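You operate a simulated robot arm through the tools that you are given. There is no shell and no other tool.

Carry out the task below with a simulated two-armed robot. There is one attempt and no reset: what you move stays moved.

Task
Switch off, swap the green lamp cap for the orange one, then switch on.
Fine: the green cap goes into the empty pocket of the rack. Set down upright: green lamp cap.

It is judged by the outcome, as a careful person would: the job done as asked, and still so three seconds after it is handed in. It fails if anything else is knocked over, pushed out of place, dropped, spilled or broken. Lids that push on must go on centred and level and be pressed home; caps that screw on are set level and turned clockwise until they are tight.

Robot
Two 7-joint arms with fingered hands on one trunk that stands fixed in place. Base frame: the origin is at the foot of the trunk, x ahead of it, y to its left, z up. Readings come in mm, rad, newtons and seconds.
The left shoulder is at [68, 125, 1104], the right one opposite. With the tool pointing down near the work surface each hand reaches from about 500 to 880 mm from the base axis, measured 20 degrees to its own side. Payload 3.6 kg a hand.
The TCP of each hand is the grasp point between the finger pads, 34 mm short of the fingertips. In the tool frame z runs along the fingers and y along their closing line. The gripper opens to 116 mm; its body begins 40 mm behind the TCP. The gripper is a hand of 5 fingers: y runs from the thumb to the fingers, the wrist lies at [-16, -160, -164] in the tool frame, and closing takes about 1.5 s.
Orientation is that of the tool frame in the base frame, as a unit quaternion [x, y, z, w]. With the fingers straight down and the wrist toward the robot, the tool's x, y and z point along [0, 1, 0], [1, 0, 0] and [0, 0, -1] of the base frame.

Tools
- The arms move only by the tool nudge_tool. It takes "left_steps", "right_steps" or both (then of equal length, played together; a hand with none holds still); each is a list of rows, each a list of 3 entries, a list of its own where there are three numbers: the shift along the base's x, y, z in mm, then the turn, a rotation vector about the base's x, y, z in rad, then the opening in per cent of the stroke, from 0 (shut) to 100 (fully open). In form: [[[x, y, z], [ax, ay, az], jaw], ...]. A call has 1 to 20 rows; each row shifts and turns the commanded pose from where the row before left it. A row lasts 0.2 s, in which the tool goes at most 50 mm and 0.15 rad; a call with a longer step from one row to the next is refused whole, and so is a gripper value outside its range. A pose out of reach is approached as far as the arm can. The call stops where the force on the tool passes 40 N (or 10 N more than at its start, if that is more) or the arm is blocked; 0.2 s more then pass. Each finger travels about 153 mm/s and halts on what it meets, pressing with about 26 N; the grip force reading is that of the motor and also rises with nothing between the fingers. The clock runs only during rows and for 0.2 s after the last one: add rows that do not move to give the fingers time. The reply holds the time, the measured pose of the TCP, the force on the tool along the base axes, the opening and the grip force, in the units named above and with some noise, with the torque about the TCP (base axes, N m) and any sound that the robot's microphone picked up.
- Cameras (640 x 400 px; columns grow to the right, rows downward): "scene" is now at [164.2, 20.4, 1282.6]; the picture's right is [0.23, -0.97, 0.00], its down [-0.53, -0.13, -0.84] and it looks along [0.81, 0.19, -0.55] (base axes); focal length 214 px, centre (320, 200). "left" rides on the left gripper at [-69, -134, -110] in its tool frame; the picture's right is [-0.77, -0.19, 0.61], its down [0.59, -0.58, 0.57] and it looks along [0.25, 0.79, 0.55] (tool axes); focal length 256 px, centre (320, 200). "right" rides on the right gripper at [69, -134, -110] in its tool frame; the picture's right is [-0.77, 0.19, -0.61], its down [-0.59, -0.58, 0.57] and it looks along [-0.25, 0.79, 0.55] (tool axes); focal length 256 px, centre (320, 200). There is no depth. A picture from a camera that has moved, and an enlarged one, comes with that camera's place and axes in the base frame and with its lens.
- capture(camera): a new picture of that camera. No time passes.
- move_column(by): moves the trunk up (or, below 0, down) by that many mm; the arms and the scene camera ride with it, the base frame stays. It gives what a move gives, with no picture.
- preshape(shape, hand): the hand has 5 fingers and takes this shape, open, in about a second: jaw (thumb against the fingers, like two jaws); tri (thumb and two fingers); tip (a fingertip pinch); poke (one finger out to press); point (the index stretched); flat (the hand flat); cup (the hand cupped); fist (a fist). The gripper value then closes the fingers along that shape, each until it touches; the sizes above hold for jaw. It gives what a move gives, with no picture.
- head_to(pan, tilt): turns the head with the scene camera to pan (to the left, within 1.501 rad either way) and tilt (down, from -0.506 to 1.204), counted from straight ahead of the robot (the tilt from the chest, where the trunk bows). It gives what a move gives.
- close_up(camera, box): a new picture of the part [left, top, right, bottom] of that camera's present view, enlarged. No time passes.
- finish_job(): hands the job in; it is judged then, once.

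Places have to be worked out from the pictures, the camera data and where the tool is seen. Open the grippers and draw the arms clear of the work before you hand the job in, unless the task says otherwise.

The tools are called after "Call:" as name(argument=value, ...) on one line, values as JSON. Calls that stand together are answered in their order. nudge_tool: Moves the arms, as the interface text tells. Its arguments: {"type":"object","properties":{"left_steps":{"type":"array","items":{"type":"array"}},"right_steps":{"type":"array","items":{"type":"array"}}},"required":[]} The other tools are called the same way: move_column (by) moves the trunk up or down; preshape (shape, hand) gives the hand a shape; head_to (pan, tilt) turns the head that bears the scene camera; capture (camera) takes a picture; close_up (camera, box) takes an enlarged picture of a part of a camera's view; finish_job () hands the job in.

At the start:

```text
time_s: 0.0
left_tool_pos: [493.3, 339.6, 1147.5]
left_tcp_rot: [0.706, 0.708, 0.001, 0.0]
left_force: [-0.9, -0.3, -0.1]
left_wrist_torque: [0.03, 0.0, -0.01]
left_finger_gap: 116.0
left_gripper_force: 0.2
left_shape: jaw
right_tool_pos: [492.3, -113.4, 1205.2]
right_tcp_rot: [0.707, 0.707, -0.001, 0.0]
right_force: [0.3, 0.0, -0.5]
right_wrist_torque: [0.0, 0.01, 0.02]
right_finger_gap: 115.9
right_gripper_force: 0.2
right_shape: jaw
trunk travel left (down, up): [-300.0, 462.0]
head pan, tilt (commanded): [0.232, 0.578]
```

scene: 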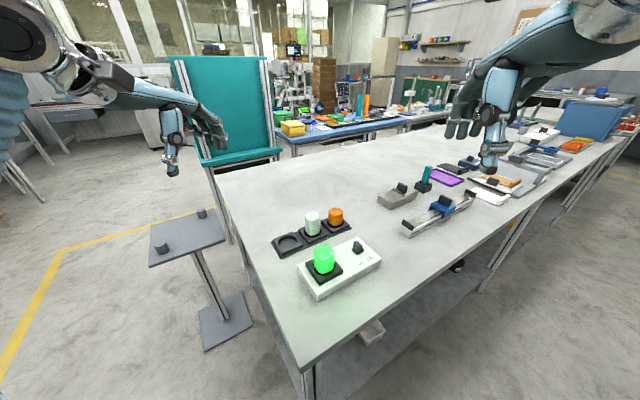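
right: 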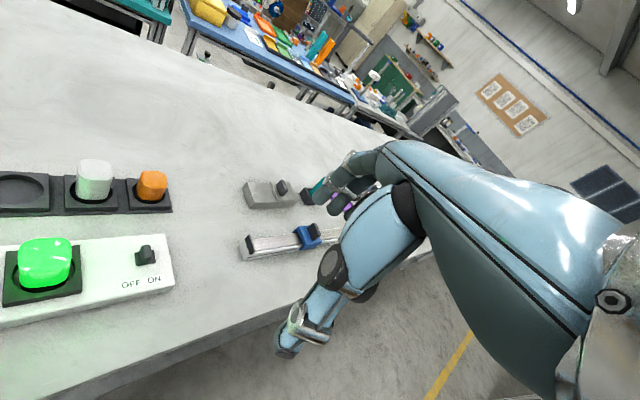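
left: 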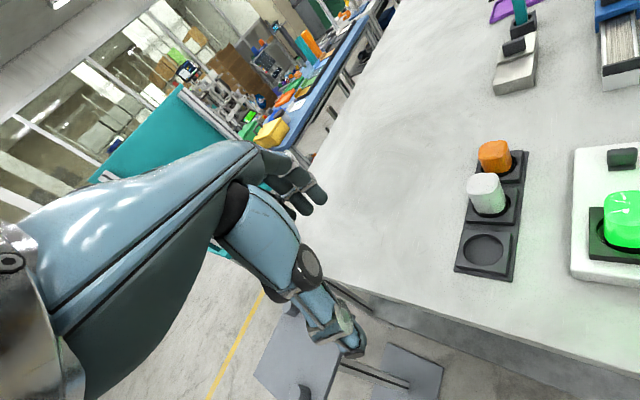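

I begin by looking closer at the switch box and the rack from the scene camera, and from the right hand's camera.

Call:
close_up(camera="scene", box=[250, 190, 410, 310])

Call:
close_up(camera="right", box=[0, 140, 200, 340])

Call:
close_up(camera="left", box=[440, 120, 640, 300])

```text
3.33 times, centred on (330, 250) of scene
camera zoom: at [164.2, 20.4, 1282.6], right [0.23, -0.97, 0.0], down [-0.53, -0.13, -0.84], along [0.81, 0.19, -0.55], focal length 715 px, centre (287, 33)
```

zoom: 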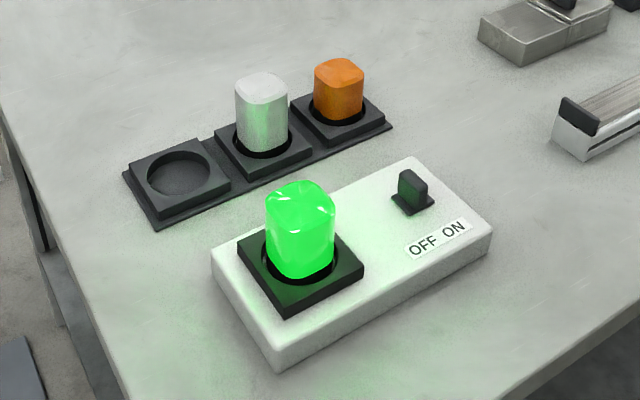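

```text
2.00 times, centred on (100, 240) of right
camera zoom: at [358.0, -43.6, 1314.9], right [0.19, -0.77, 0.61], down [-0.58, -0.59, -0.57], along [0.79, -0.25, -0.55], focal length 512 px, centre (760, 120)
```

zoom: 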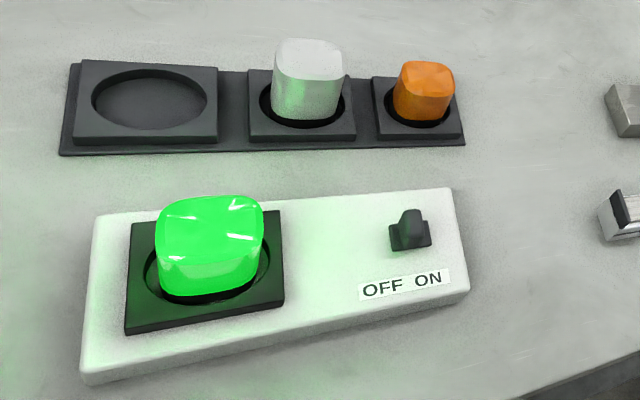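

```text
2.22 times, centred on (540, 210) of left
camera zoom: at [358.0, 271.2, 1258.5], right [-0.19, -0.77, -0.61], down [-0.58, 0.59, -0.57], along [0.79, 0.25, -0.55], focal length 569 px, centre (-169, 178)
```

zoom: 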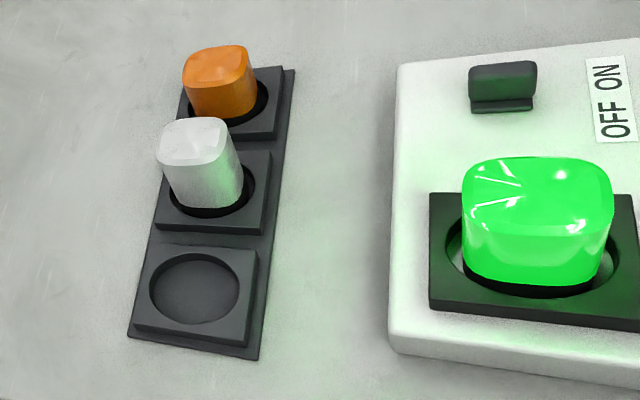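

The green cap looks to sit at about (494, 89, 863) on the box, and box and rack lie turned by about 45 degrees. I zoom in further to read the cap shape and the switch lever.

Call:
close_up(camera="scene", box=[300, 235, 364, 275])

Call:
close_up(camera="right", box=[110, 230, 190, 300])

Call:
close_up(camera="left", box=[560, 130, 640, 270])

Call:
close_up(camera="scene", box=[265, 200, 361, 260])

```text
10.00 times, centred on (332, 255) of scene
camera zoom: at [164.2, 20.4, 1282.6], right [0.23, -0.97, 0.0], down [-0.53, -0.13, -0.84], along [0.81, 0.19, -0.55], focal length 2145 px, centre (200, -350)
```

zoom: 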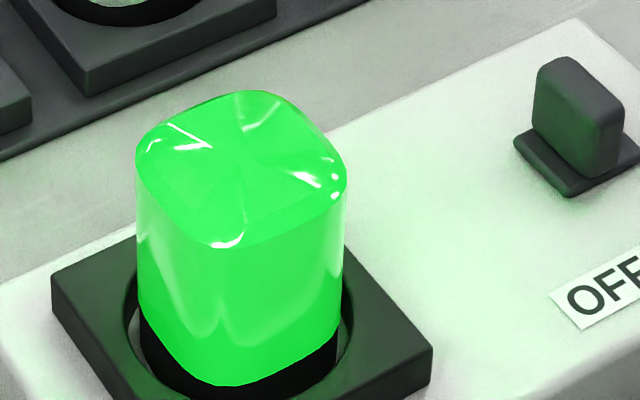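

```text
5.71 times, centred on (150, 265) of right
camera zoom: at [358.0, -43.6, 1314.9], right [0.19, -0.77, 0.61], down [-0.58, -0.59, -0.57], along [0.79, -0.25, -0.55], focal length 1463 px, centre (1291, -171)
```

zoom: 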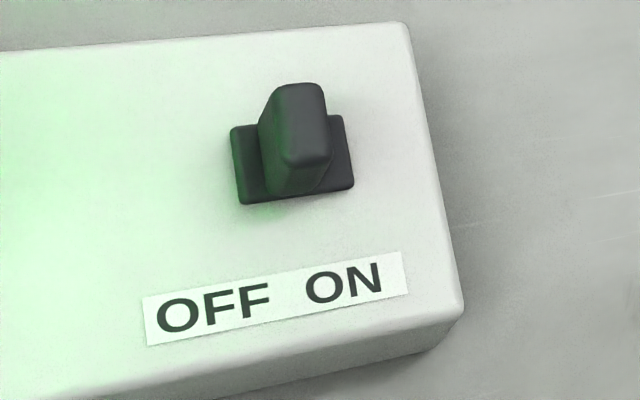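

```text
2.86 times, centred on (600, 200) of left
camera zoom: at [358.0, 271.2, 1258.5], right [-0.19, -0.77, -0.61], down [-0.58, 0.59, -0.57], along [0.79, 0.25, -0.55], focal length 731 px, centre (-480, 200)
```

zoom: 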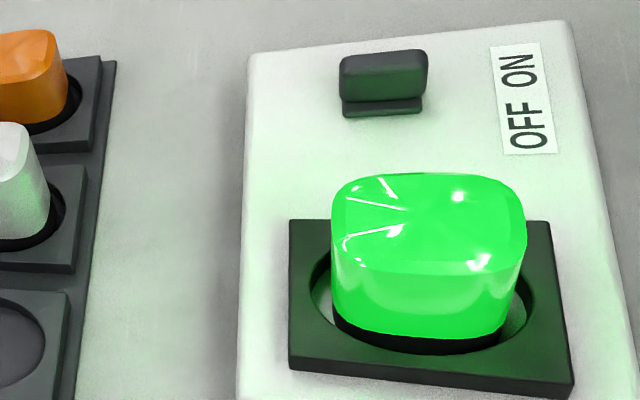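

```text
6.67 times, centred on (313, 230) of scene
camera zoom: at [164.2, 20.4, 1282.6], right [0.23, -0.97, 0.0], down [-0.53, -0.13, -0.84], along [0.81, 0.19, -0.55], focal length 1430 px, centre (367, 0)
```

zoom: 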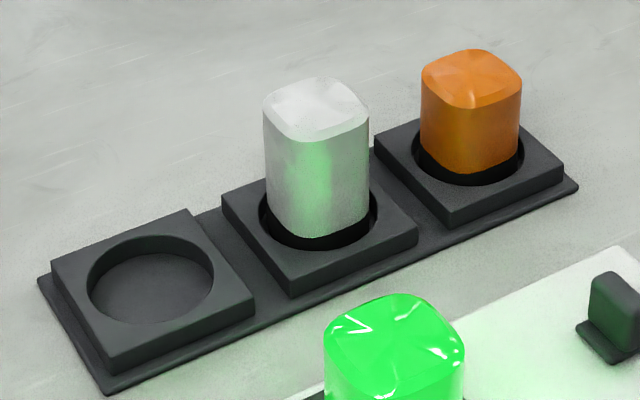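

The lever appears as a narrow paddle on a small plate, with OFF toward the lamp and ON toward the far end. I move the right hand down and inward to get a nearer view of the switch, well above everything.

Call:
nudge_tool(right_steps=[[[7.6, 10.6, -41], [0, 0, 0], 100], [[7.6, 10.6, -41], [0, 0, 0], 100], [[7.6, 10.6, -41], [0, 0, 0], 100], [[7.6, 10.6, -41], [0, 0, 0], 100], [[7.6, 10.6, -41], [0, 0, 0], 100]])

Call:
capture(camera="right")

Call:
capture(camera="scene")

```text
time_s: 1.2
left_tool_pos: [494.5, 340.9, 1147.7]
left_tcp_rot: [0.707, 0.708, -0.001, 0.0]
left_force: [-0.3, 0.3, 0.6]
left_wrist_torque: [0.04, 0.02, -0.01]
left_finger_gap: 116.1
left_gripper_force: 0.1
left_shape: jaw
right_tool_pos: [529.7, -60.1, 999.4]
right_tcp_rot: [0.707, 0.707, -0.001, 0.0]
right_force: [0.4, 0.9, 0.3]
right_wrist_torque: [0.0, 0.02, -0.01]
right_finger_gap: 115.7
right_gripper_force: 0.0
right_shape: jaw
trunk travel left (down, up): [-300.0, 462.0]
head pan, tilt (commanded): [0.232, 0.578]
```

```text
taken
camera right: at [394.3, 9.9, 1109.6], right [0.19, -0.77, 0.61], down [-0.58, -0.59, -0.56], along [0.79, -0.25, -0.55], focal length 256 px, centre (320, 200)
```

right: 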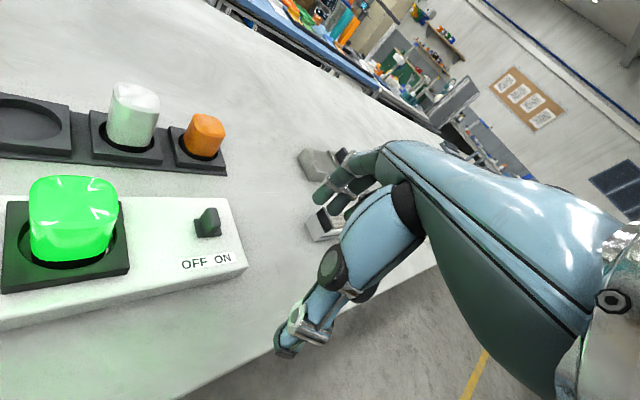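

```text
taken
camera scene: at [164.8, 20.8, 1282.5], right [0.23, -0.97, 0.0], down [-0.53, -0.13, -0.84], along [0.81, 0.19, -0.55], focal length 214 px, centre (320, 200)
```

scene: 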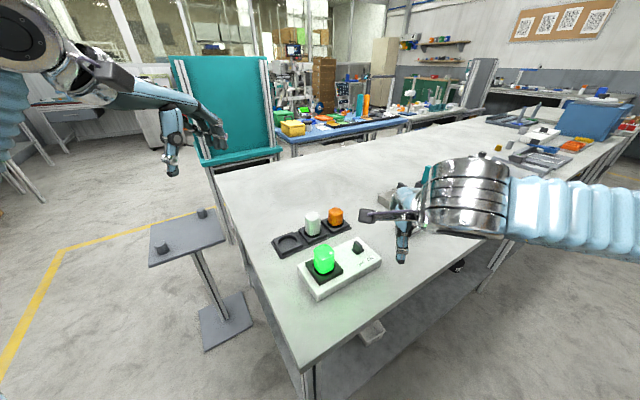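

Call:
close_up(camera="right", box=[170, 190, 250, 290])

Call:
close_up(camera="right", box=[0, 160, 140, 300])

Call:
close_up(camera="right", box=[0, 70, 240, 190])

```text
4.00 times, centred on (210, 240) of right
camera zoom: at [394.3, 9.9, 1109.6], right [0.19, -0.77, 0.61], down [-0.58, -0.59, -0.56], along [0.79, -0.25, -0.55], focal length 1024 px, centre (760, 40)
```

zoom: 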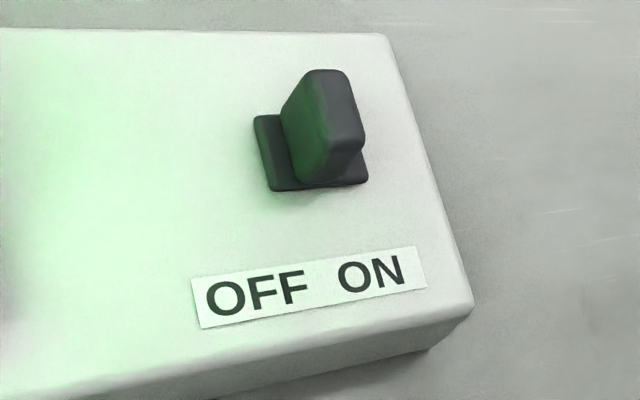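

```text
2.86 times, centred on (70, 230) of right
camera zoom: at [394.3, 9.9, 1109.6], right [0.19, -0.77, 0.61], down [-0.58, -0.59, -0.56], along [0.79, -0.25, -0.55], focal length 731 px, centre (1034, 114)
```

zoom: 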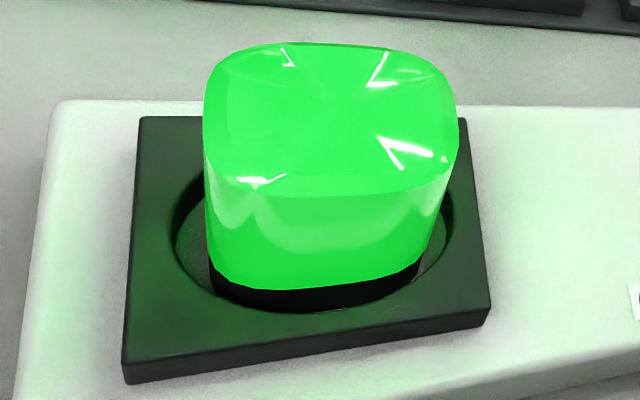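

```text
2.67 times, centred on (120, 130) of right
camera zoom: at [394.3, 9.9, 1109.6], right [0.19, -0.77, 0.61], down [-0.58, -0.59, -0.56], along [0.79, -0.25, -0.55], focal length 683 px, centre (853, 387)
```

zoom: 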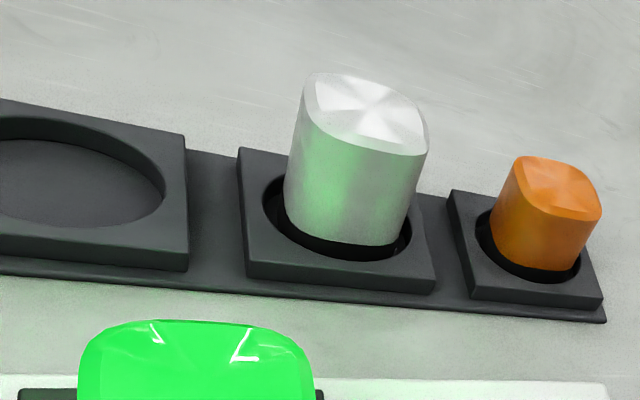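

The right view confirms OFF toward the lamp and ON toward the far end, with the paddle about 20 mm wide across the box. I turn the right hand 45 degrees so its closing line lies across the box and hover it over the lever at about (576, 16).

Call:
nudge_tool(right_steps=[[[7.7, 12.7, 0], [0, 0, 0.1309], 100], [[7.7, 12.7, 0], [0, 0, 0.1309], 90], [[7.7, 12.7, 0], [0, 0, 0.1309], 80], [[7.7, 12.7, 0], [0, 0, 0.1309], 70], [[7.7, 12.7, 0], [0, 0, 0.1309], 60], [[7.7, 12.7, 0], [0, 0, 0.1309], 60], [[0, 0, 0], [0, 0, 0], 60]])

Call:
capture(camera="right")

Call:
capture(camera="scene")

Call:
capture(camera="left")

```text
time_s: 2.8
left_tool_pos: [493.8, 339.4, 1149.4]
left_tcp_rot: [0.706, 0.708, 0.0, 0.0]
left_force: [0.8, 0.0, -0.3]
left_wrist_torque: [0.01, 0.03, -0.02]
left_finger_gap: 115.4
left_gripper_force: 0.1
left_shape: jaw
right_tool_pos: [575.9, 15.9, 999.8]
right_tcp_rot: [0.382, 0.924, 0.0, 0.0]
right_force: [0.0, 0.2, 0.2]
right_wrist_torque: [0.01, 0.0, -0.01]
right_finger_gap: 70.2
right_gripper_force: 0.1
right_shape: jaw
trunk travel left (down, up): [-300.0, 462.0]
head pan, tilt (commanded): [0.232, 0.578]
```

```text
taken
camera right: at [431.5, -29.0, 1110.9], right [0.68, -0.41, 0.61], down [0.01, -0.82, -0.57], along [0.74, 0.39, -0.55], focal length 256 px, centre (320, 200)
```

right: 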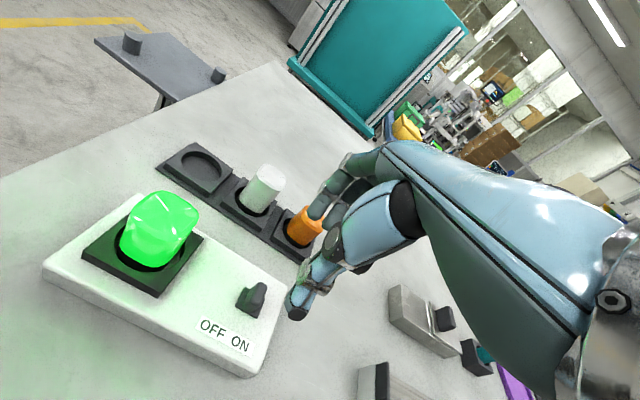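

```text
taken
camera scene: at [164.1, 20.3, 1282.6], right [0.23, -0.97, 0.0], down [-0.53, -0.13, -0.84], along [0.81, 0.19, -0.55], focal length 214 px, centre (320, 200)
```

scene: 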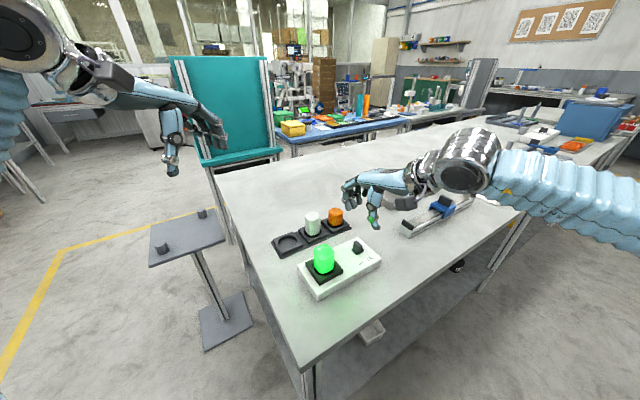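

```text
taken
camera left: at [357.9, 271.1, 1258.6], right [-0.19, -0.77, -0.61], down [-0.58, 0.59, -0.57], along [0.79, 0.25, -0.55], focal length 256 px, centre (320, 200)
```

left: 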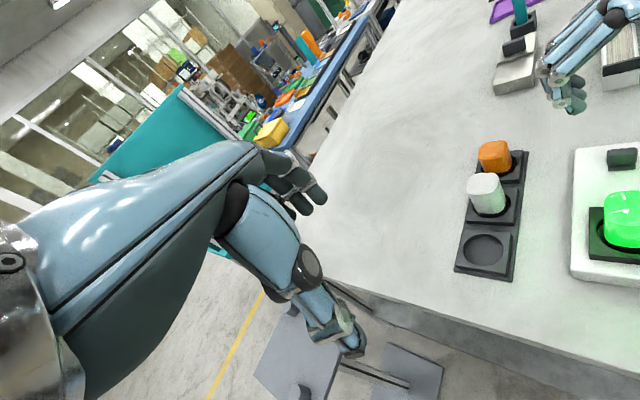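

This new viewpoint from the right hand gives a good baseline with the scene camera; I enlarge it to triangulate the lever, lamp and rack.

Call:
close_up(camera="right", box=[180, 260, 308, 380])

Call:
close_up(camera="right", box=[30, 170, 222, 310])

Call:
close_up(camera="right", box=[150, 130, 350, 270])

Call:
close_up(camera="scene", box=[330, 220, 394, 260])

```text
3.33 times, centred on (244, 320) of right
camera zoom: at [431.5, -29.0, 1110.9], right [0.68, -0.41, 0.61], down [0.01, -0.82, -0.57], along [0.74, 0.39, -0.55], focal length 853 px, centre (573, -200)
```

zoom: 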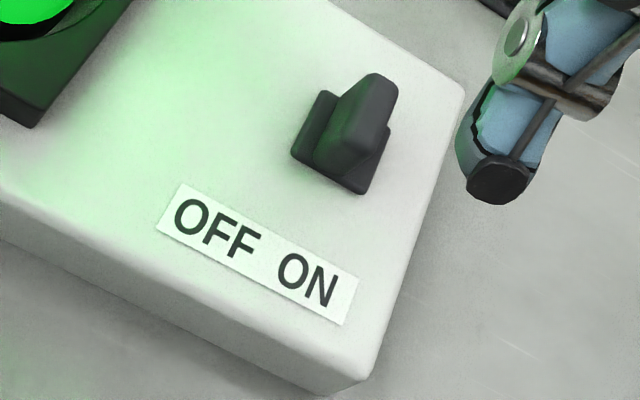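

```text
2.86 times, centred on (126, 240) of right
camera zoom: at [431.5, -29.0, 1110.9], right [0.68, -0.41, 0.61], down [0.01, -0.82, -0.57], along [0.74, 0.39, -0.55], focal length 731 px, centre (874, 86)
```

zoom: 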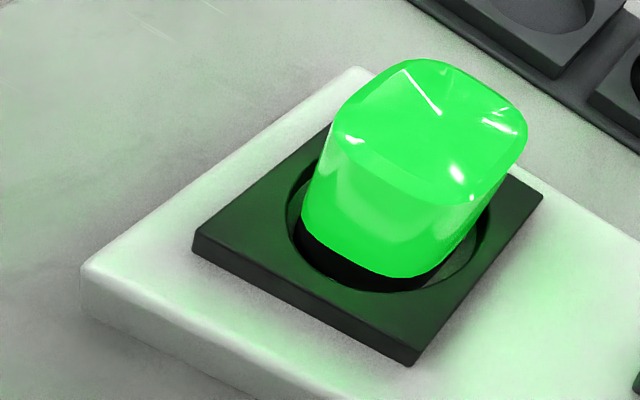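

```text
2.86 times, centred on (250, 200) of right
camera zoom: at [431.5, -29.0, 1110.9], right [0.68, -0.41, 0.61], down [0.01, -0.82, -0.57], along [0.74, 0.39, -0.55], focal length 731 px, centre (520, 200)
```

zoom: 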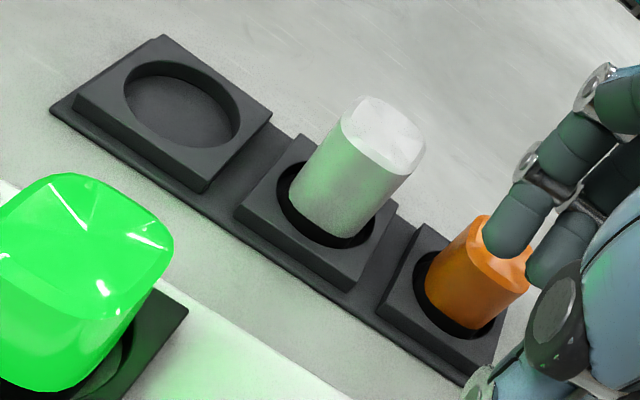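

```text
10.00 times, centred on (362, 240) of scene
camera zoom: at [164.1, 20.3, 1282.6], right [0.23, -0.97, 0.0], down [-0.53, -0.13, -0.84], along [0.81, 0.19, -0.55], focal length 2145 px, centre (-100, -200)
```

zoom: 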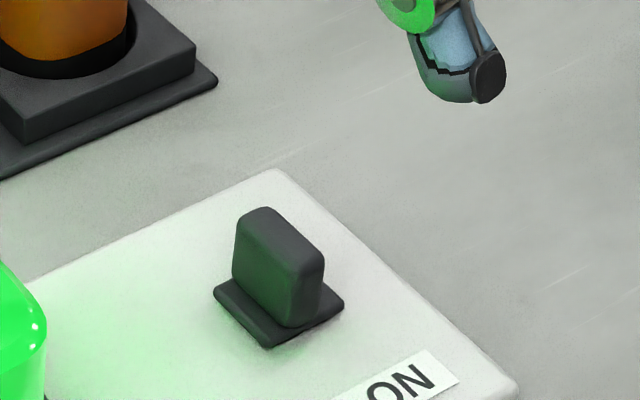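

Triangulation puts the lever plate at about (577, 16, 864) and its top near z = 882. I lower the right hand over it with the fingers open to about z = 906 and look again.

Call:
nudge_tool(right_steps=[[[1, 0, -25], [0, 0, 0], 60], [[1, 0.5, -25], [0, 0, 0], 60], [[1, 0, -24], [0, 0, 0], 60], [[0, 0, -20], [0, 0, 0], 60], [[0, 0, 0], [0, 0, 0], 60]])

Call:
capture(camera="right")

Call:
close_up(camera="scene", box=[300, 160, 428, 260])

Call:
close_up(camera="left", box=[510, 80, 640, 240])

```text
time_s: 4.0
left_tool_pos: [492.4, 339.9, 1148.1]
left_tcp_rot: [0.707, 0.708, 0.0, 0.0]
left_force: [-0.2, 0.3, 1.0]
left_wrist_torque: [0.01, 0.0, 0.01]
left_finger_gap: 115.9
left_gripper_force: 0.0
left_shape: jaw
right_tool_pos: [580.3, 16.6, 905.4]
right_tcp_rot: [0.383, 0.924, 0.001, 0.0]
right_force: [0.0, 0.1, -0.8]
right_wrist_torque: [0.0, -0.04, 0.01]
right_finger_gap: 70.2
right_gripper_force: 0.1
right_shape: jaw
trunk travel left (down, up): [-300.0, 462.0]
head pan, tilt (commanded): [0.232, 0.578]
```

```text
taken
camera right: at [435.9, -28.7, 1015.6], right [0.68, -0.41, 0.61], down [0.01, -0.82, -0.57], along [0.74, 0.39, -0.55], focal length 256 px, centre (320, 200)
```

right: 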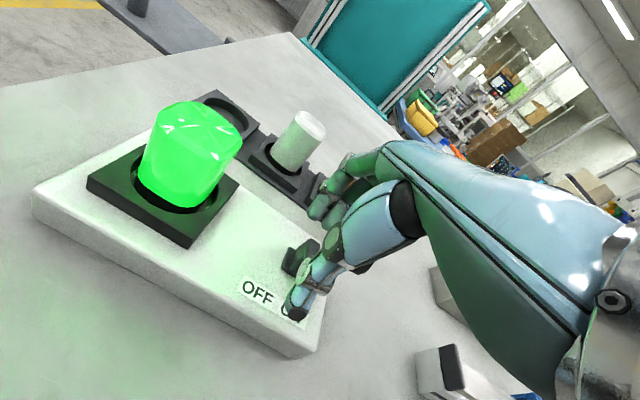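

```text
4.00 times, centred on (364, 210) of scene
camera zoom: at [164.2, 20.6, 1282.6], right [0.23, -0.97, 0.0], down [-0.53, -0.13, -0.84], along [0.81, 0.19, -0.55], focal length 858 px, centre (144, 160)
```

zoom: 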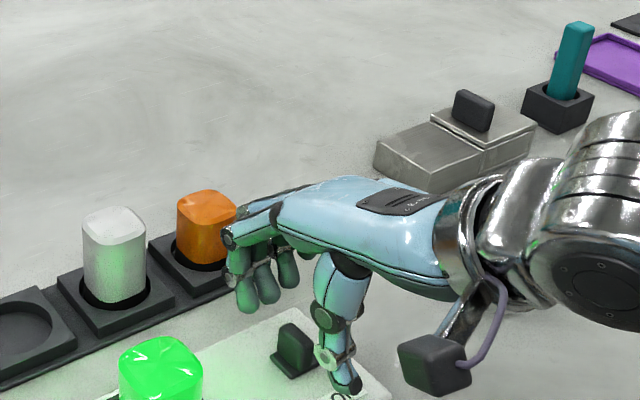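

```text
2.50 times, centred on (575, 160) of left
camera zoom: at [358.0, 271.4, 1258.5], right [-0.19, -0.77, -0.61], down [-0.58, 0.59, -0.57], along [0.79, 0.25, -0.55], focal length 640 px, centre (-318, 300)
```

zoom: 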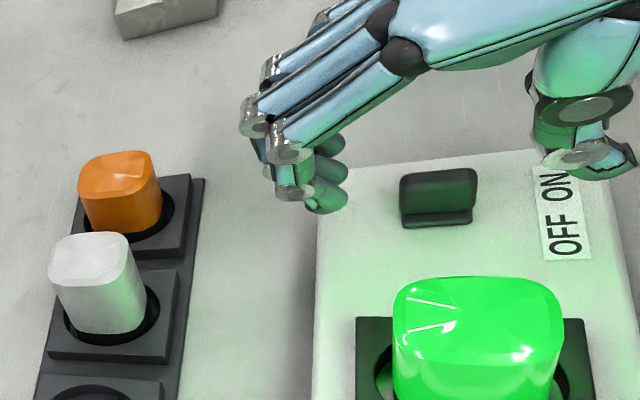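

The open fingers now straddle the lever with the thumb on the label side. I close them slowly onto it, watching the force.

Call:
nudge_tool(right_steps=[[[0, 0, 0], [0, 0, 0], 45], [[0, 0, 0], [0, 0, 0], 40], [[0, 0, 0], [0, 0, 0], 35], [[0, 0, 0], [0, 0, 0], 30], [[0, 0, 0], [0, 0, 0], 30]])

Call:
capture(camera="right")

Call:
close_up(camera="scene", box=[320, 190, 416, 260])

Call:
close_up(camera="left", box=[540, 100, 640, 220])

```text
time_s: 5.2
left_tool_pos: [493.5, 339.3, 1149.8]
left_tcp_rot: [0.706, 0.708, 0.001, 0.0]
left_force: [0.6, -0.5, 0.5]
left_wrist_torque: [-0.02, 0.01, 0.0]
left_finger_gap: 115.9
left_gripper_force: 0.1
left_shape: jaw
right_tool_pos: [579.5, 15.7, 906.7]
right_tcp_rot: [0.382, 0.924, 0.0, 0.0]
right_force: [0.2, 0.5, -0.7]
right_wrist_torque: [-0.03, -0.01, -0.03]
right_finger_gap: 35.4
right_gripper_force: 0.0
right_shape: jaw
trunk travel left (down, up): [-300.0, 462.0]
head pan, tilt (commanded): [0.232, 0.578]
```

```text
taken
camera right: at [435.8, -28.7, 1015.7], right [0.68, -0.41, 0.61], down [0.01, -0.82, -0.57], along [0.74, 0.39, -0.55], focal length 256 px, centre (320, 200)
```

right: 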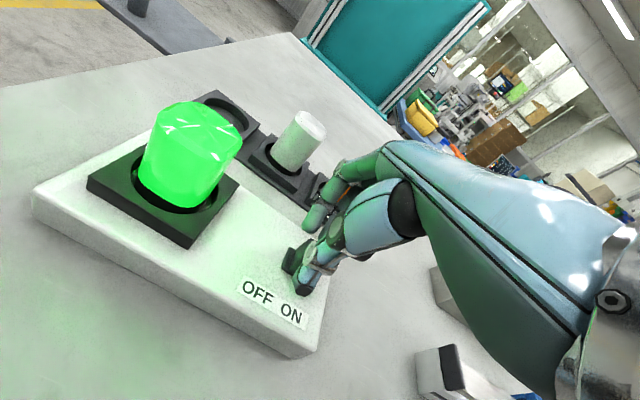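

```text
5.71 times, centred on (368, 225) of scene
camera zoom: at [164.3, 20.5, 1282.6], right [0.23, -0.97, 0.0], down [-0.53, -0.13, -0.84], along [0.81, 0.19, -0.55], focal length 1226 px, centre (46, 57)
```

zoom: 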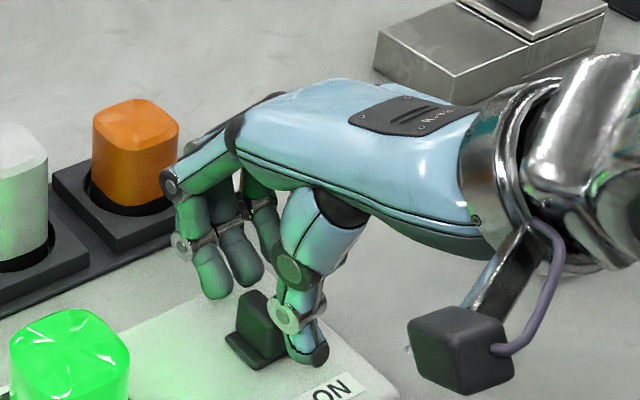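

```text
3.33 times, centred on (590, 160) of left
camera zoom: at [358.1, 271.3, 1258.4], right [-0.19, -0.77, -0.61], down [-0.58, 0.59, -0.57], along [0.79, 0.25, -0.55], focal length 853 px, centre (-580, 333)
```

zoom: 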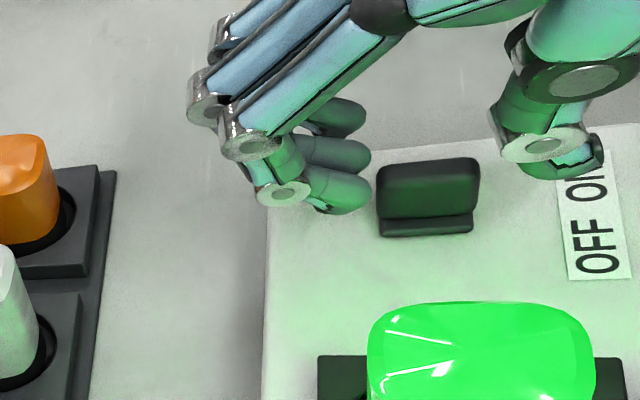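

Thumb and fingers are on either side of the lever with the thumb about 4 mm farther off. I shift the hand 3/3 mm, lower it 6 mm and close until it touches.

Call:
nudge_tool(right_steps=[[[3, 3, 0], [0, 0, 0], 30], [[0, 0, -3], [0, 0, 0], 30], [[0, 0, -3], [0, 0, 0], 30], [[0, 0, 0], [0, 0, 0], 24], [[0, 0, 0], [0, 0, 0], 20], [[0, 0, 0], [0, 0, 0], 16], [[0, 0, 0], [0, 0, 0], 12], [[0, 0, 0], [0, 0, 0], 12]])

Call:
capture(camera="right")

Call:
close_up(camera="scene", box=[320, 190, 416, 260])

Call:
close_up(camera="left", box=[540, 100, 640, 220])

```text
time_s: 7.0
left_tool_pos: [493.4, 340.2, 1148.3]
left_tcp_rot: [0.706, 0.708, 0.0, 0.0]
left_force: [-0.2, 0.6, -0.3]
left_wrist_torque: [0.04, 0.0, -0.01]
left_finger_gap: 115.9
left_gripper_force: 0.0
left_shape: jaw
right_tool_pos: [582.6, 19.5, 897.3]
right_tcp_rot: [0.383, 0.924, -0.001, -0.001]
right_force: [-3.8, -0.3, -10.4]
right_wrist_torque: [0.14, -0.08, 0.09]
right_finger_gap: 19.0
right_gripper_force: 26.1
right_shape: jaw
trunk travel left (down, up): [-300.0, 462.0]
head pan, tilt (commanded): [0.232, 0.578]
```

```text
taken
camera right: at [438.3, -25.4, 1008.3], right [0.68, -0.41, 0.61], down [0.01, -0.83, -0.56], along [0.73, 0.39, -0.56], focal length 256 px, centre (320, 200)
```

right: 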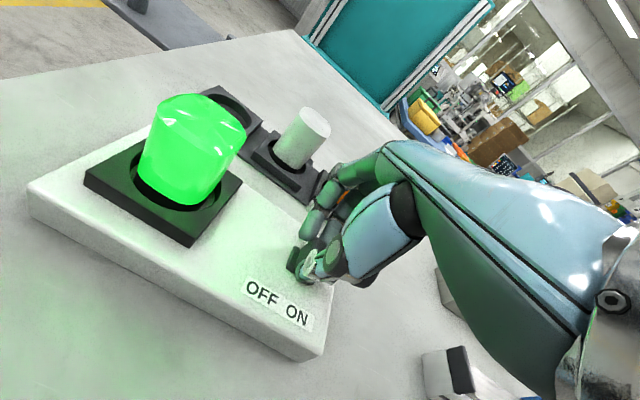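

```text
5.71 times, centred on (368, 225) of scene
camera zoom: at [164.7, 20.6, 1282.4], right [0.23, -0.97, 0.0], down [-0.53, -0.13, -0.84], along [0.81, 0.19, -0.55], focal length 1226 px, centre (46, 57)
```

zoom: 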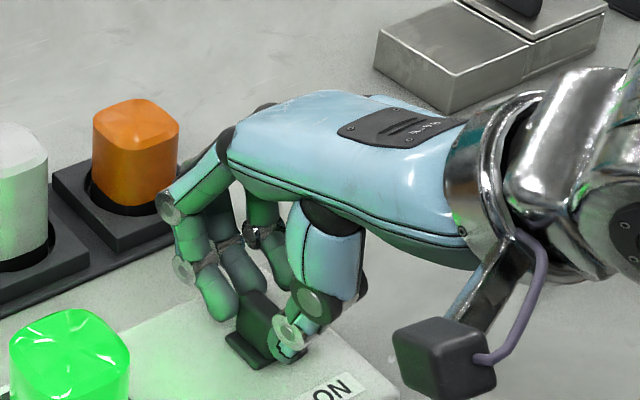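

```text
3.33 times, centred on (590, 160) of left
camera zoom: at [358.4, 271.4, 1258.1], right [-0.19, -0.77, -0.61], down [-0.58, 0.59, -0.56], along [0.79, 0.25, -0.55], focal length 853 px, centre (-580, 333)
```

zoom: 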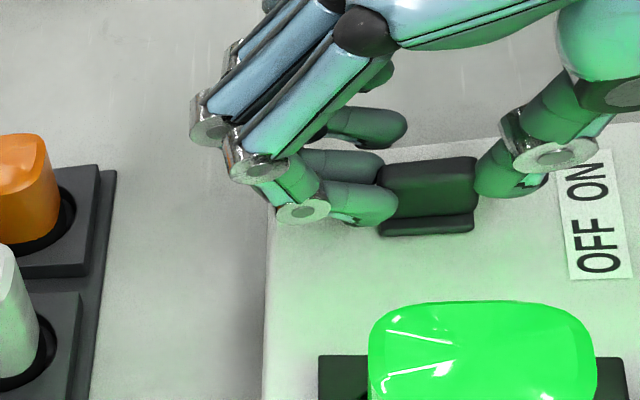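

The lever is gripped (gap 19 mm, 26 N). I slide the hand toward OFF, along (-0.7, +0.7), in small steps.

Call:
nudge_tool(right_steps=[[[-2, 2, 0], [0, 0, 0], 12], [[-2, 2, 0], [0, 0, 0], 12], [[-2, 2, 0], [0, 0, 0], 12], [[-2, 2, 0], [0, 0, 0], 12]])

Call:
capture(camera="right")

Call:
close_up(camera="scene", box=[300, 190, 396, 260])

Call:
close_up(camera="left", box=[540, 100, 640, 220])

```text
time_s: 8.0
left_tool_pos: [494.1, 339.9, 1147.6]
left_tcp_rot: [0.707, 0.707, 0.0, -0.001]
left_force: [0.2, -0.3, 1.2]
left_wrist_torque: [0.04, 0.01, 0.0]
left_finger_gap: 116.1
left_gripper_force: 0.1
left_shape: jaw
right_tool_pos: [574.2, 25.9, 899.1]
right_tcp_rot: [0.382, 0.924, -0.001, 0.0]
right_force: [-2.4, -2.4, -17.1]
right_wrist_torque: [0.04, -0.07, 0.06]
right_finger_gap: 19.0
right_gripper_force: 26.1
right_shape: jaw
trunk travel left (down, up): [-300.0, 462.0]
head pan, tilt (commanded): [0.232, 0.578]
```

```text
taken
camera right: at [431.2, -18.3, 1009.1], right [0.68, -0.41, 0.61], down [0.01, -0.83, -0.56], along [0.74, 0.39, -0.56], focal length 256 px, centre (320, 200)
```

right: 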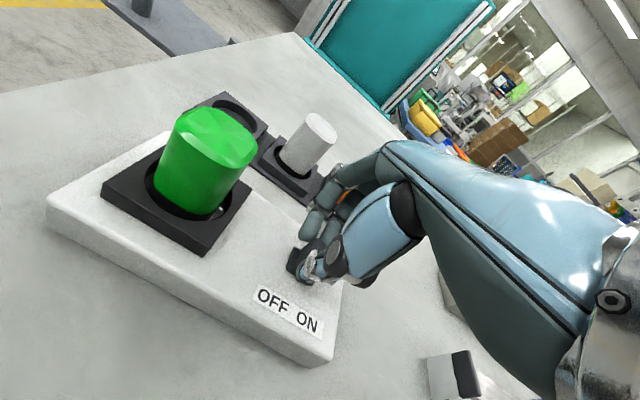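

```text
5.71 times, centred on (348, 225) of scene
camera zoom: at [165.4, 20.1, 1282.3], right [0.23, -0.97, 0.0], down [-0.53, -0.13, -0.84], along [0.81, 0.19, -0.55], focal length 1226 px, centre (160, 57)
```

zoom: 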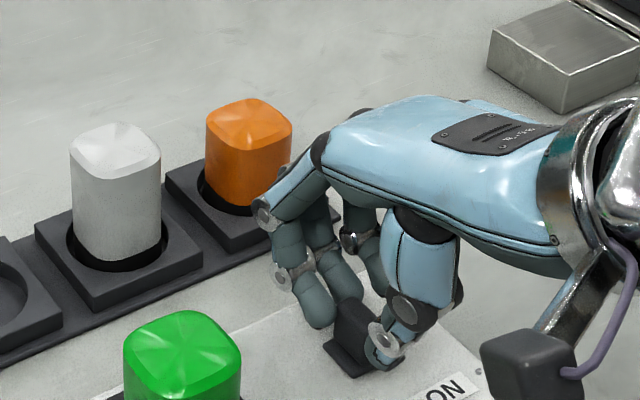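

```text
3.33 times, centred on (590, 160) of left
camera zoom: at [359.3, 270.9, 1258.1], right [-0.19, -0.77, -0.61], down [-0.58, 0.59, -0.56], along [0.79, 0.25, -0.55], focal length 853 px, centre (-580, 333)
```

zoom: 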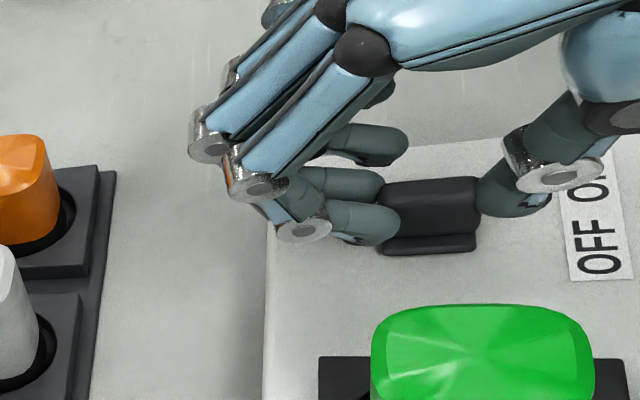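

The lamp went dark and the slider plate moved along with the lever, while the box stayed put. I push a little further to make sure it is at its OFF stop.

Call:
nudge_tool(right_steps=[[[-1.5, 1.5, 0], [0, 0, 0], 12], [[-1.5, 1.5, 0], [0, 0, 0], 12]])

Call:
close_up(camera="left", box=[540, 100, 640, 220])

Call:
close_up(camera="right", box=[240, 220, 368, 380])

```text
time_s: 8.6
left_tool_pos: [492.1, 339.8, 1148.5]
left_tcp_rot: [0.707, 0.707, -0.001, 0.0]
left_force: [-0.2, -0.1, 0.0]
left_wrist_torque: [0.01, 0.01, 0.02]
left_finger_gap: 115.8
left_gripper_force: 0.1
left_shape: jaw
right_tool_pos: [571.8, 30.3, 900.0]
right_tcp_rot: [0.383, 0.924, -0.001, -0.001]
right_force: [-3.5, -3.7, -15.4]
right_wrist_torque: [0.06, -0.06, 0.07]
right_finger_gap: 18.7
right_gripper_force: 25.5
right_shape: jaw
trunk travel left (down, up): [-300.0, 462.0]
head pan, tilt (commanded): [0.232, 0.578]
```

```text
3.33 times, centred on (590, 160) of left
camera zoom: at [359.1, 270.9, 1258.2], right [-0.19, -0.77, -0.61], down [-0.58, 0.59, -0.56], along [0.79, 0.25, -0.55], focal length 853 px, centre (-580, 333)
```

zoom: 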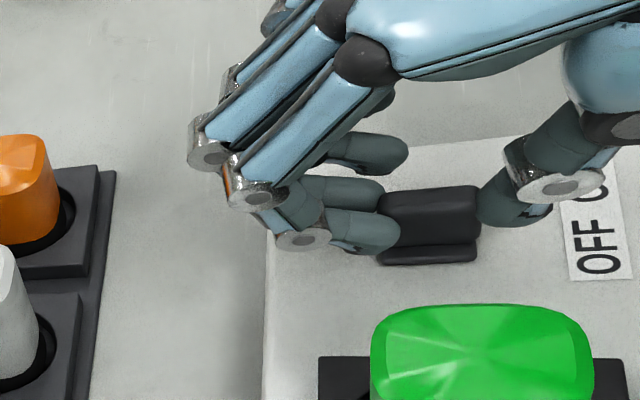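

```text
2.50 times, centred on (304, 300) of right
camera zoom: at [427.9, -15.2, 1008.9], right [0.68, -0.41, 0.61], down [0.01, -0.82, -0.57], along [0.74, 0.39, -0.56], focal length 640 px, centre (360, -50)
```

zoom: 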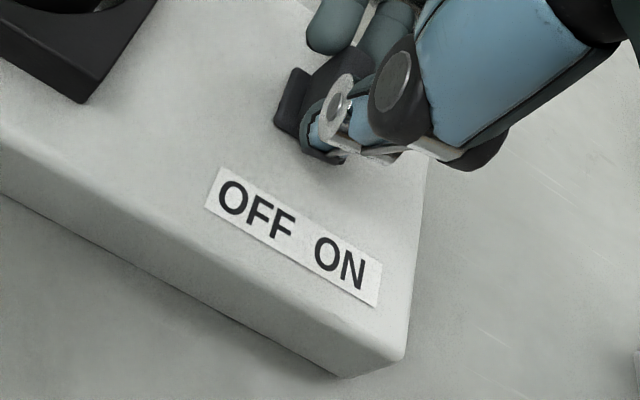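

The slider is still following without resistance along its path; I continue in small steps to find the stop.

Call:
nudge_tool(right_steps=[[[-1.5, 1.5, 0], [0, 0, 0], 12], [[-1.5, 1.5, 0], [0, 0, 0], 12]])

Call:
close_up(camera="left", box=[540, 100, 640, 220])

Call:
close_up(camera="right", box=[240, 220, 368, 380])

```text
time_s: 9.2
left_tool_pos: [493.5, 338.4, 1147.9]
left_tcp_rot: [0.707, 0.707, -0.001, -0.001]
left_force: [0.3, 0.8, -0.6]
left_wrist_torque: [0.01, 0.01, -0.02]
left_finger_gap: 116.2
left_gripper_force: 0.0
left_shape: jaw
right_tool_pos: [569.4, 33.1, 898.6]
right_tcp_rot: [0.382, 0.924, 0.0, -0.001]
right_force: [-3.3, -3.5, -16.0]
right_wrist_torque: [0.02, -0.02, 0.1]
right_finger_gap: 18.5
right_gripper_force: 26.8
right_shape: jaw
trunk travel left (down, up): [-300.0, 462.0]
head pan, tilt (commanded): [0.232, 0.578]
```

```text
3.33 times, centred on (590, 160) of left
camera zoom: at [359.1, 270.8, 1258.1], right [-0.19, -0.77, -0.61], down [-0.58, 0.59, -0.56], along [0.79, 0.25, -0.55], focal length 853 px, centre (-580, 333)
```

zoom: 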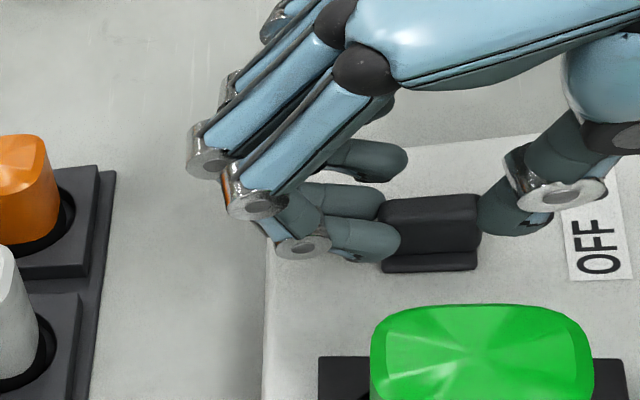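

```text
2.50 times, centred on (304, 300) of right
camera zoom: at [425.1, -12.2, 1008.9], right [0.68, -0.41, 0.61], down [0.01, -0.83, -0.56], along [0.74, 0.39, -0.56], focal length 640 px, centre (360, -50)
```

zoom: 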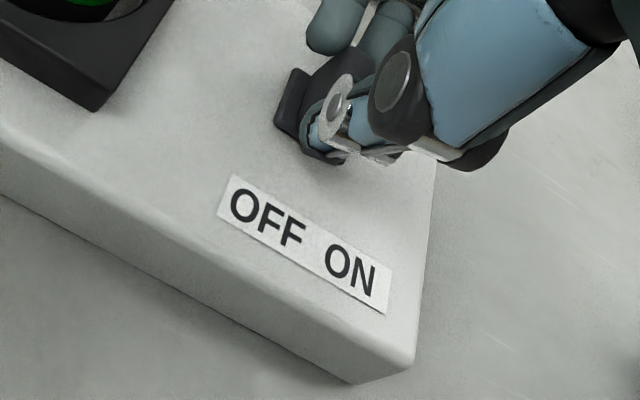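

Still moving freely; I continue a bit more in even smaller steps.

Call:
nudge_tool(right_steps=[[[-1, 1, 0], [0, 0, 0], 12], [[-1, 1, 0], [0, 0, 0], 12]])

Call:
close_up(camera="left", box=[540, 100, 640, 220])

Call:
close_up(camera="right", box=[240, 220, 368, 380])

```text
time_s: 9.8
left_tool_pos: [493.8, 337.3, 1147.4]
left_tcp_rot: [0.706, 0.708, -0.001, -0.001]
left_force: [0.3, -0.2, -0.2]
left_wrist_torque: [-0.01, 0.0, -0.01]
left_finger_gap: 115.7
left_gripper_force: 0.1
left_shape: jaw
right_tool_pos: [569.1, 33.4, 899.5]
right_tcp_rot: [0.385, 0.923, 0.0, -0.001]
right_force: [-2.3, -7.7, -15.7]
right_wrist_torque: [-0.06, -0.04, 0.15]
right_finger_gap: 17.5
right_gripper_force: 25.7
right_shape: jaw
trunk travel left (down, up): [-300.0, 462.0]
head pan, tilt (commanded): [0.232, 0.578]
```

```text
3.33 times, centred on (590, 160) of left
camera zoom: at [359.4, 269.6, 1258.4], right [-0.19, -0.77, -0.61], down [-0.58, 0.59, -0.56], along [0.79, 0.25, -0.55], focal length 853 px, centre (-580, 333)
```

zoom: 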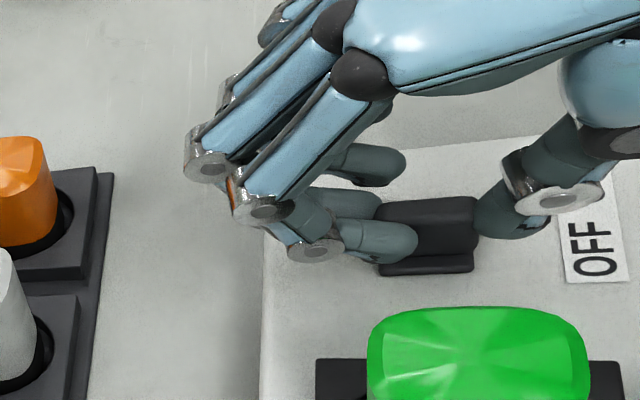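

```text
2.50 times, centred on (304, 300) of right
camera zoom: at [423.8, -11.2, 1009.0], right [0.68, -0.41, 0.61], down [0.01, -0.83, -0.56], along [0.74, 0.39, -0.56], focal length 640 px, centre (360, -50)
```

zoom: 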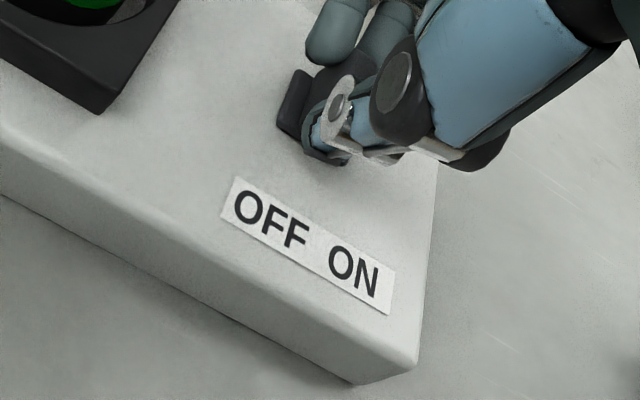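

The hand has stopped advancing while the fingers begin to slip, so the switch is at its OFF stop and the lamp is dark. I release the lever and lift the right hand clear.

Call:
nudge_tool(right_steps=[[[0.5, -0.5, 0], [0, 0, 0], 20], [[0, 0, 0], [0, 0, 0], 30], [[0, 0, 0], [0, 0, 0], 45], [[0, 0, 0], [0, 0, 0], 55], [[0, 0, 20], [0, 0, 0], 55], [[0, 0, 40], [0, 0, 0], 55], [[0, 0, 40], [0, 0, 0], 55]])

Call:
capture(camera="right")

Call:
close_up(camera="scene", box=[250, 190, 410, 310])

```text
time_s: 11.4
left_tool_pos: [492.9, 339.7, 1148.7]
left_tcp_rot: [0.706, 0.708, 0.0, 0.0]
left_force: [0.7, 0.2, -0.1]
left_wrist_torque: [0.04, -0.04, 0.01]
left_finger_gap: 115.9
left_gripper_force: 0.2
left_shape: jaw
right_tool_pos: [566.1, 34.3, 1001.0]
right_tcp_rot: [0.382, 0.924, -0.001, 0.0]
right_force: [-0.6, 0.2, 0.1]
right_wrist_torque: [0.01, -0.02, 0.01]
right_finger_gap: 63.4
right_gripper_force: 0.0
right_shape: jaw
trunk travel left (down, up): [-300.0, 462.0]
head pan, tilt (commanded): [0.232, 0.578]
```

```text
taken
camera right: at [421.6, -10.0, 1111.0], right [0.68, -0.41, 0.61], down [0.01, -0.82, -0.57], along [0.74, 0.39, -0.55], focal length 256 px, centre (320, 200)
```

right: 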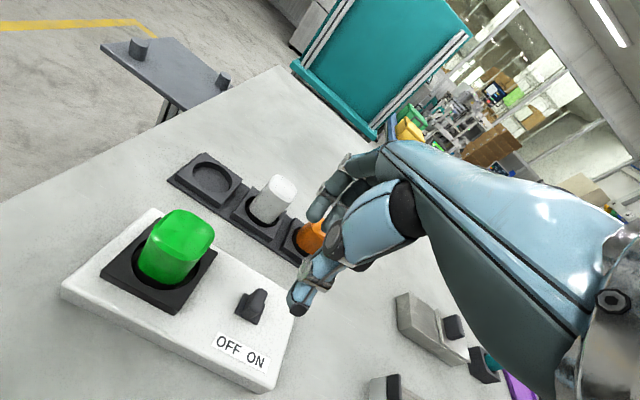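

```text
3.33 times, centred on (330, 250) of scene
camera zoom: at [163.9, 20.5, 1282.6], right [0.23, -0.97, 0.0], down [-0.53, -0.13, -0.84], along [0.81, 0.19, -0.55], focal length 715 px, centre (287, 33)
```

zoom: 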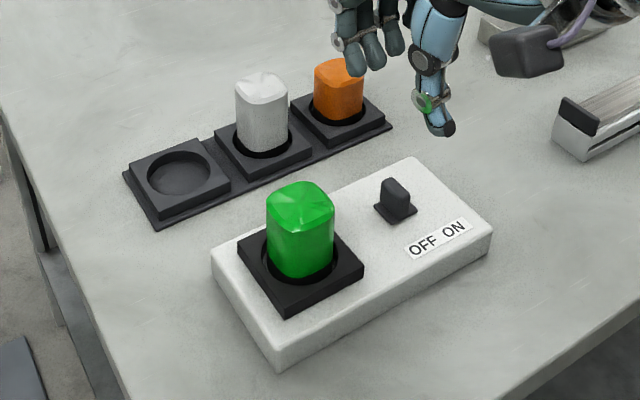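

The switch is off, and box and caps have not moved. I take close-ups of the unlit lamp and the rack to fix their positions before bringing in the left hand.

Call:
close_up(camera="right", box=[90, 190, 234, 320])

Call:
close_up(camera="right", box=[160, 140, 340, 270])

Call:
close_up(camera="scene", box=[296, 232, 360, 292])

Call:
close_up(camera="scene", box=[265, 200, 361, 260])

```text
3.08 times, centred on (162, 255) of right
camera zoom: at [421.6, -10.0, 1111.0], right [0.68, -0.41, 0.61], down [0.01, -0.82, -0.57], along [0.74, 0.39, -0.55], focal length 788 px, centre (806, 31)
```

zoom: 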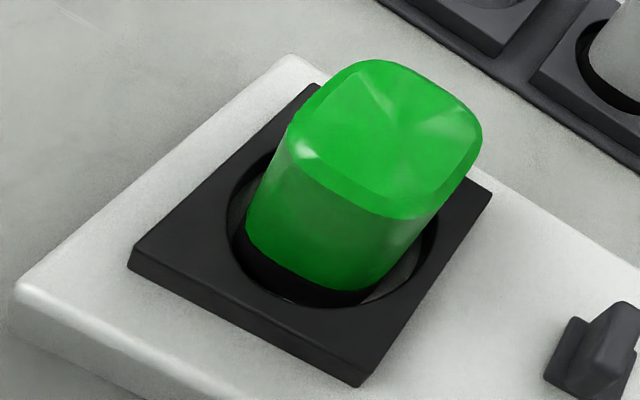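

```text
3.08 times, centred on (250, 205) of right
camera zoom: at [421.6, -10.0, 1111.0], right [0.68, -0.41, 0.61], down [0.01, -0.82, -0.57], along [0.74, 0.39, -0.55], focal length 788 px, centre (535, 185)
```

zoom: 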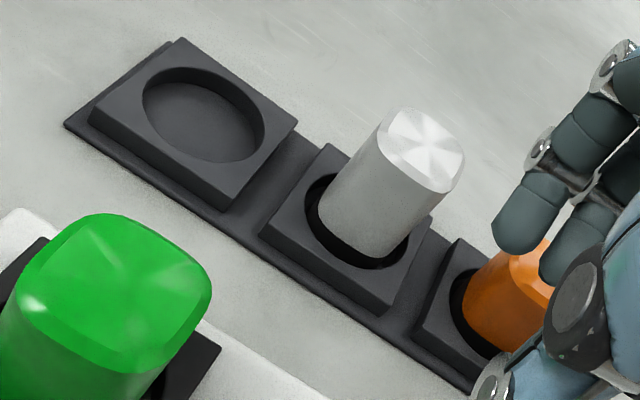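

```text
6.67 times, centred on (328, 262) of scene
camera zoom: at [163.9, 20.5, 1282.6], right [0.23, -0.97, 0.0], down [-0.53, -0.13, -0.84], along [0.81, 0.19, -0.55], focal length 1430 px, centre (267, -213)
```

zoom: 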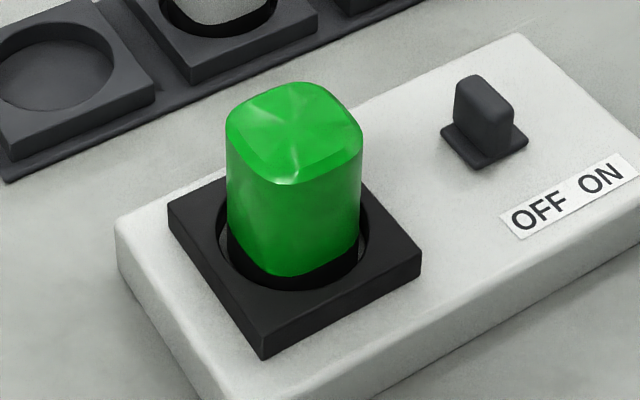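

```text
6.67 times, centred on (313, 230) of scene
camera zoom: at [163.9, 20.5, 1282.6], right [0.23, -0.97, 0.0], down [-0.53, -0.13, -0.84], along [0.81, 0.19, -0.55], focal length 1430 px, centre (367, 0)
```

zoom: 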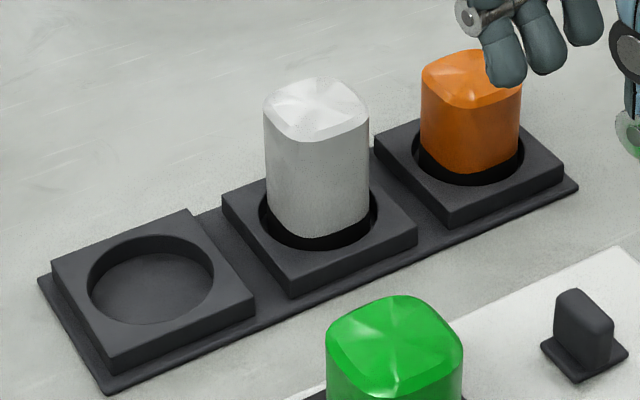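

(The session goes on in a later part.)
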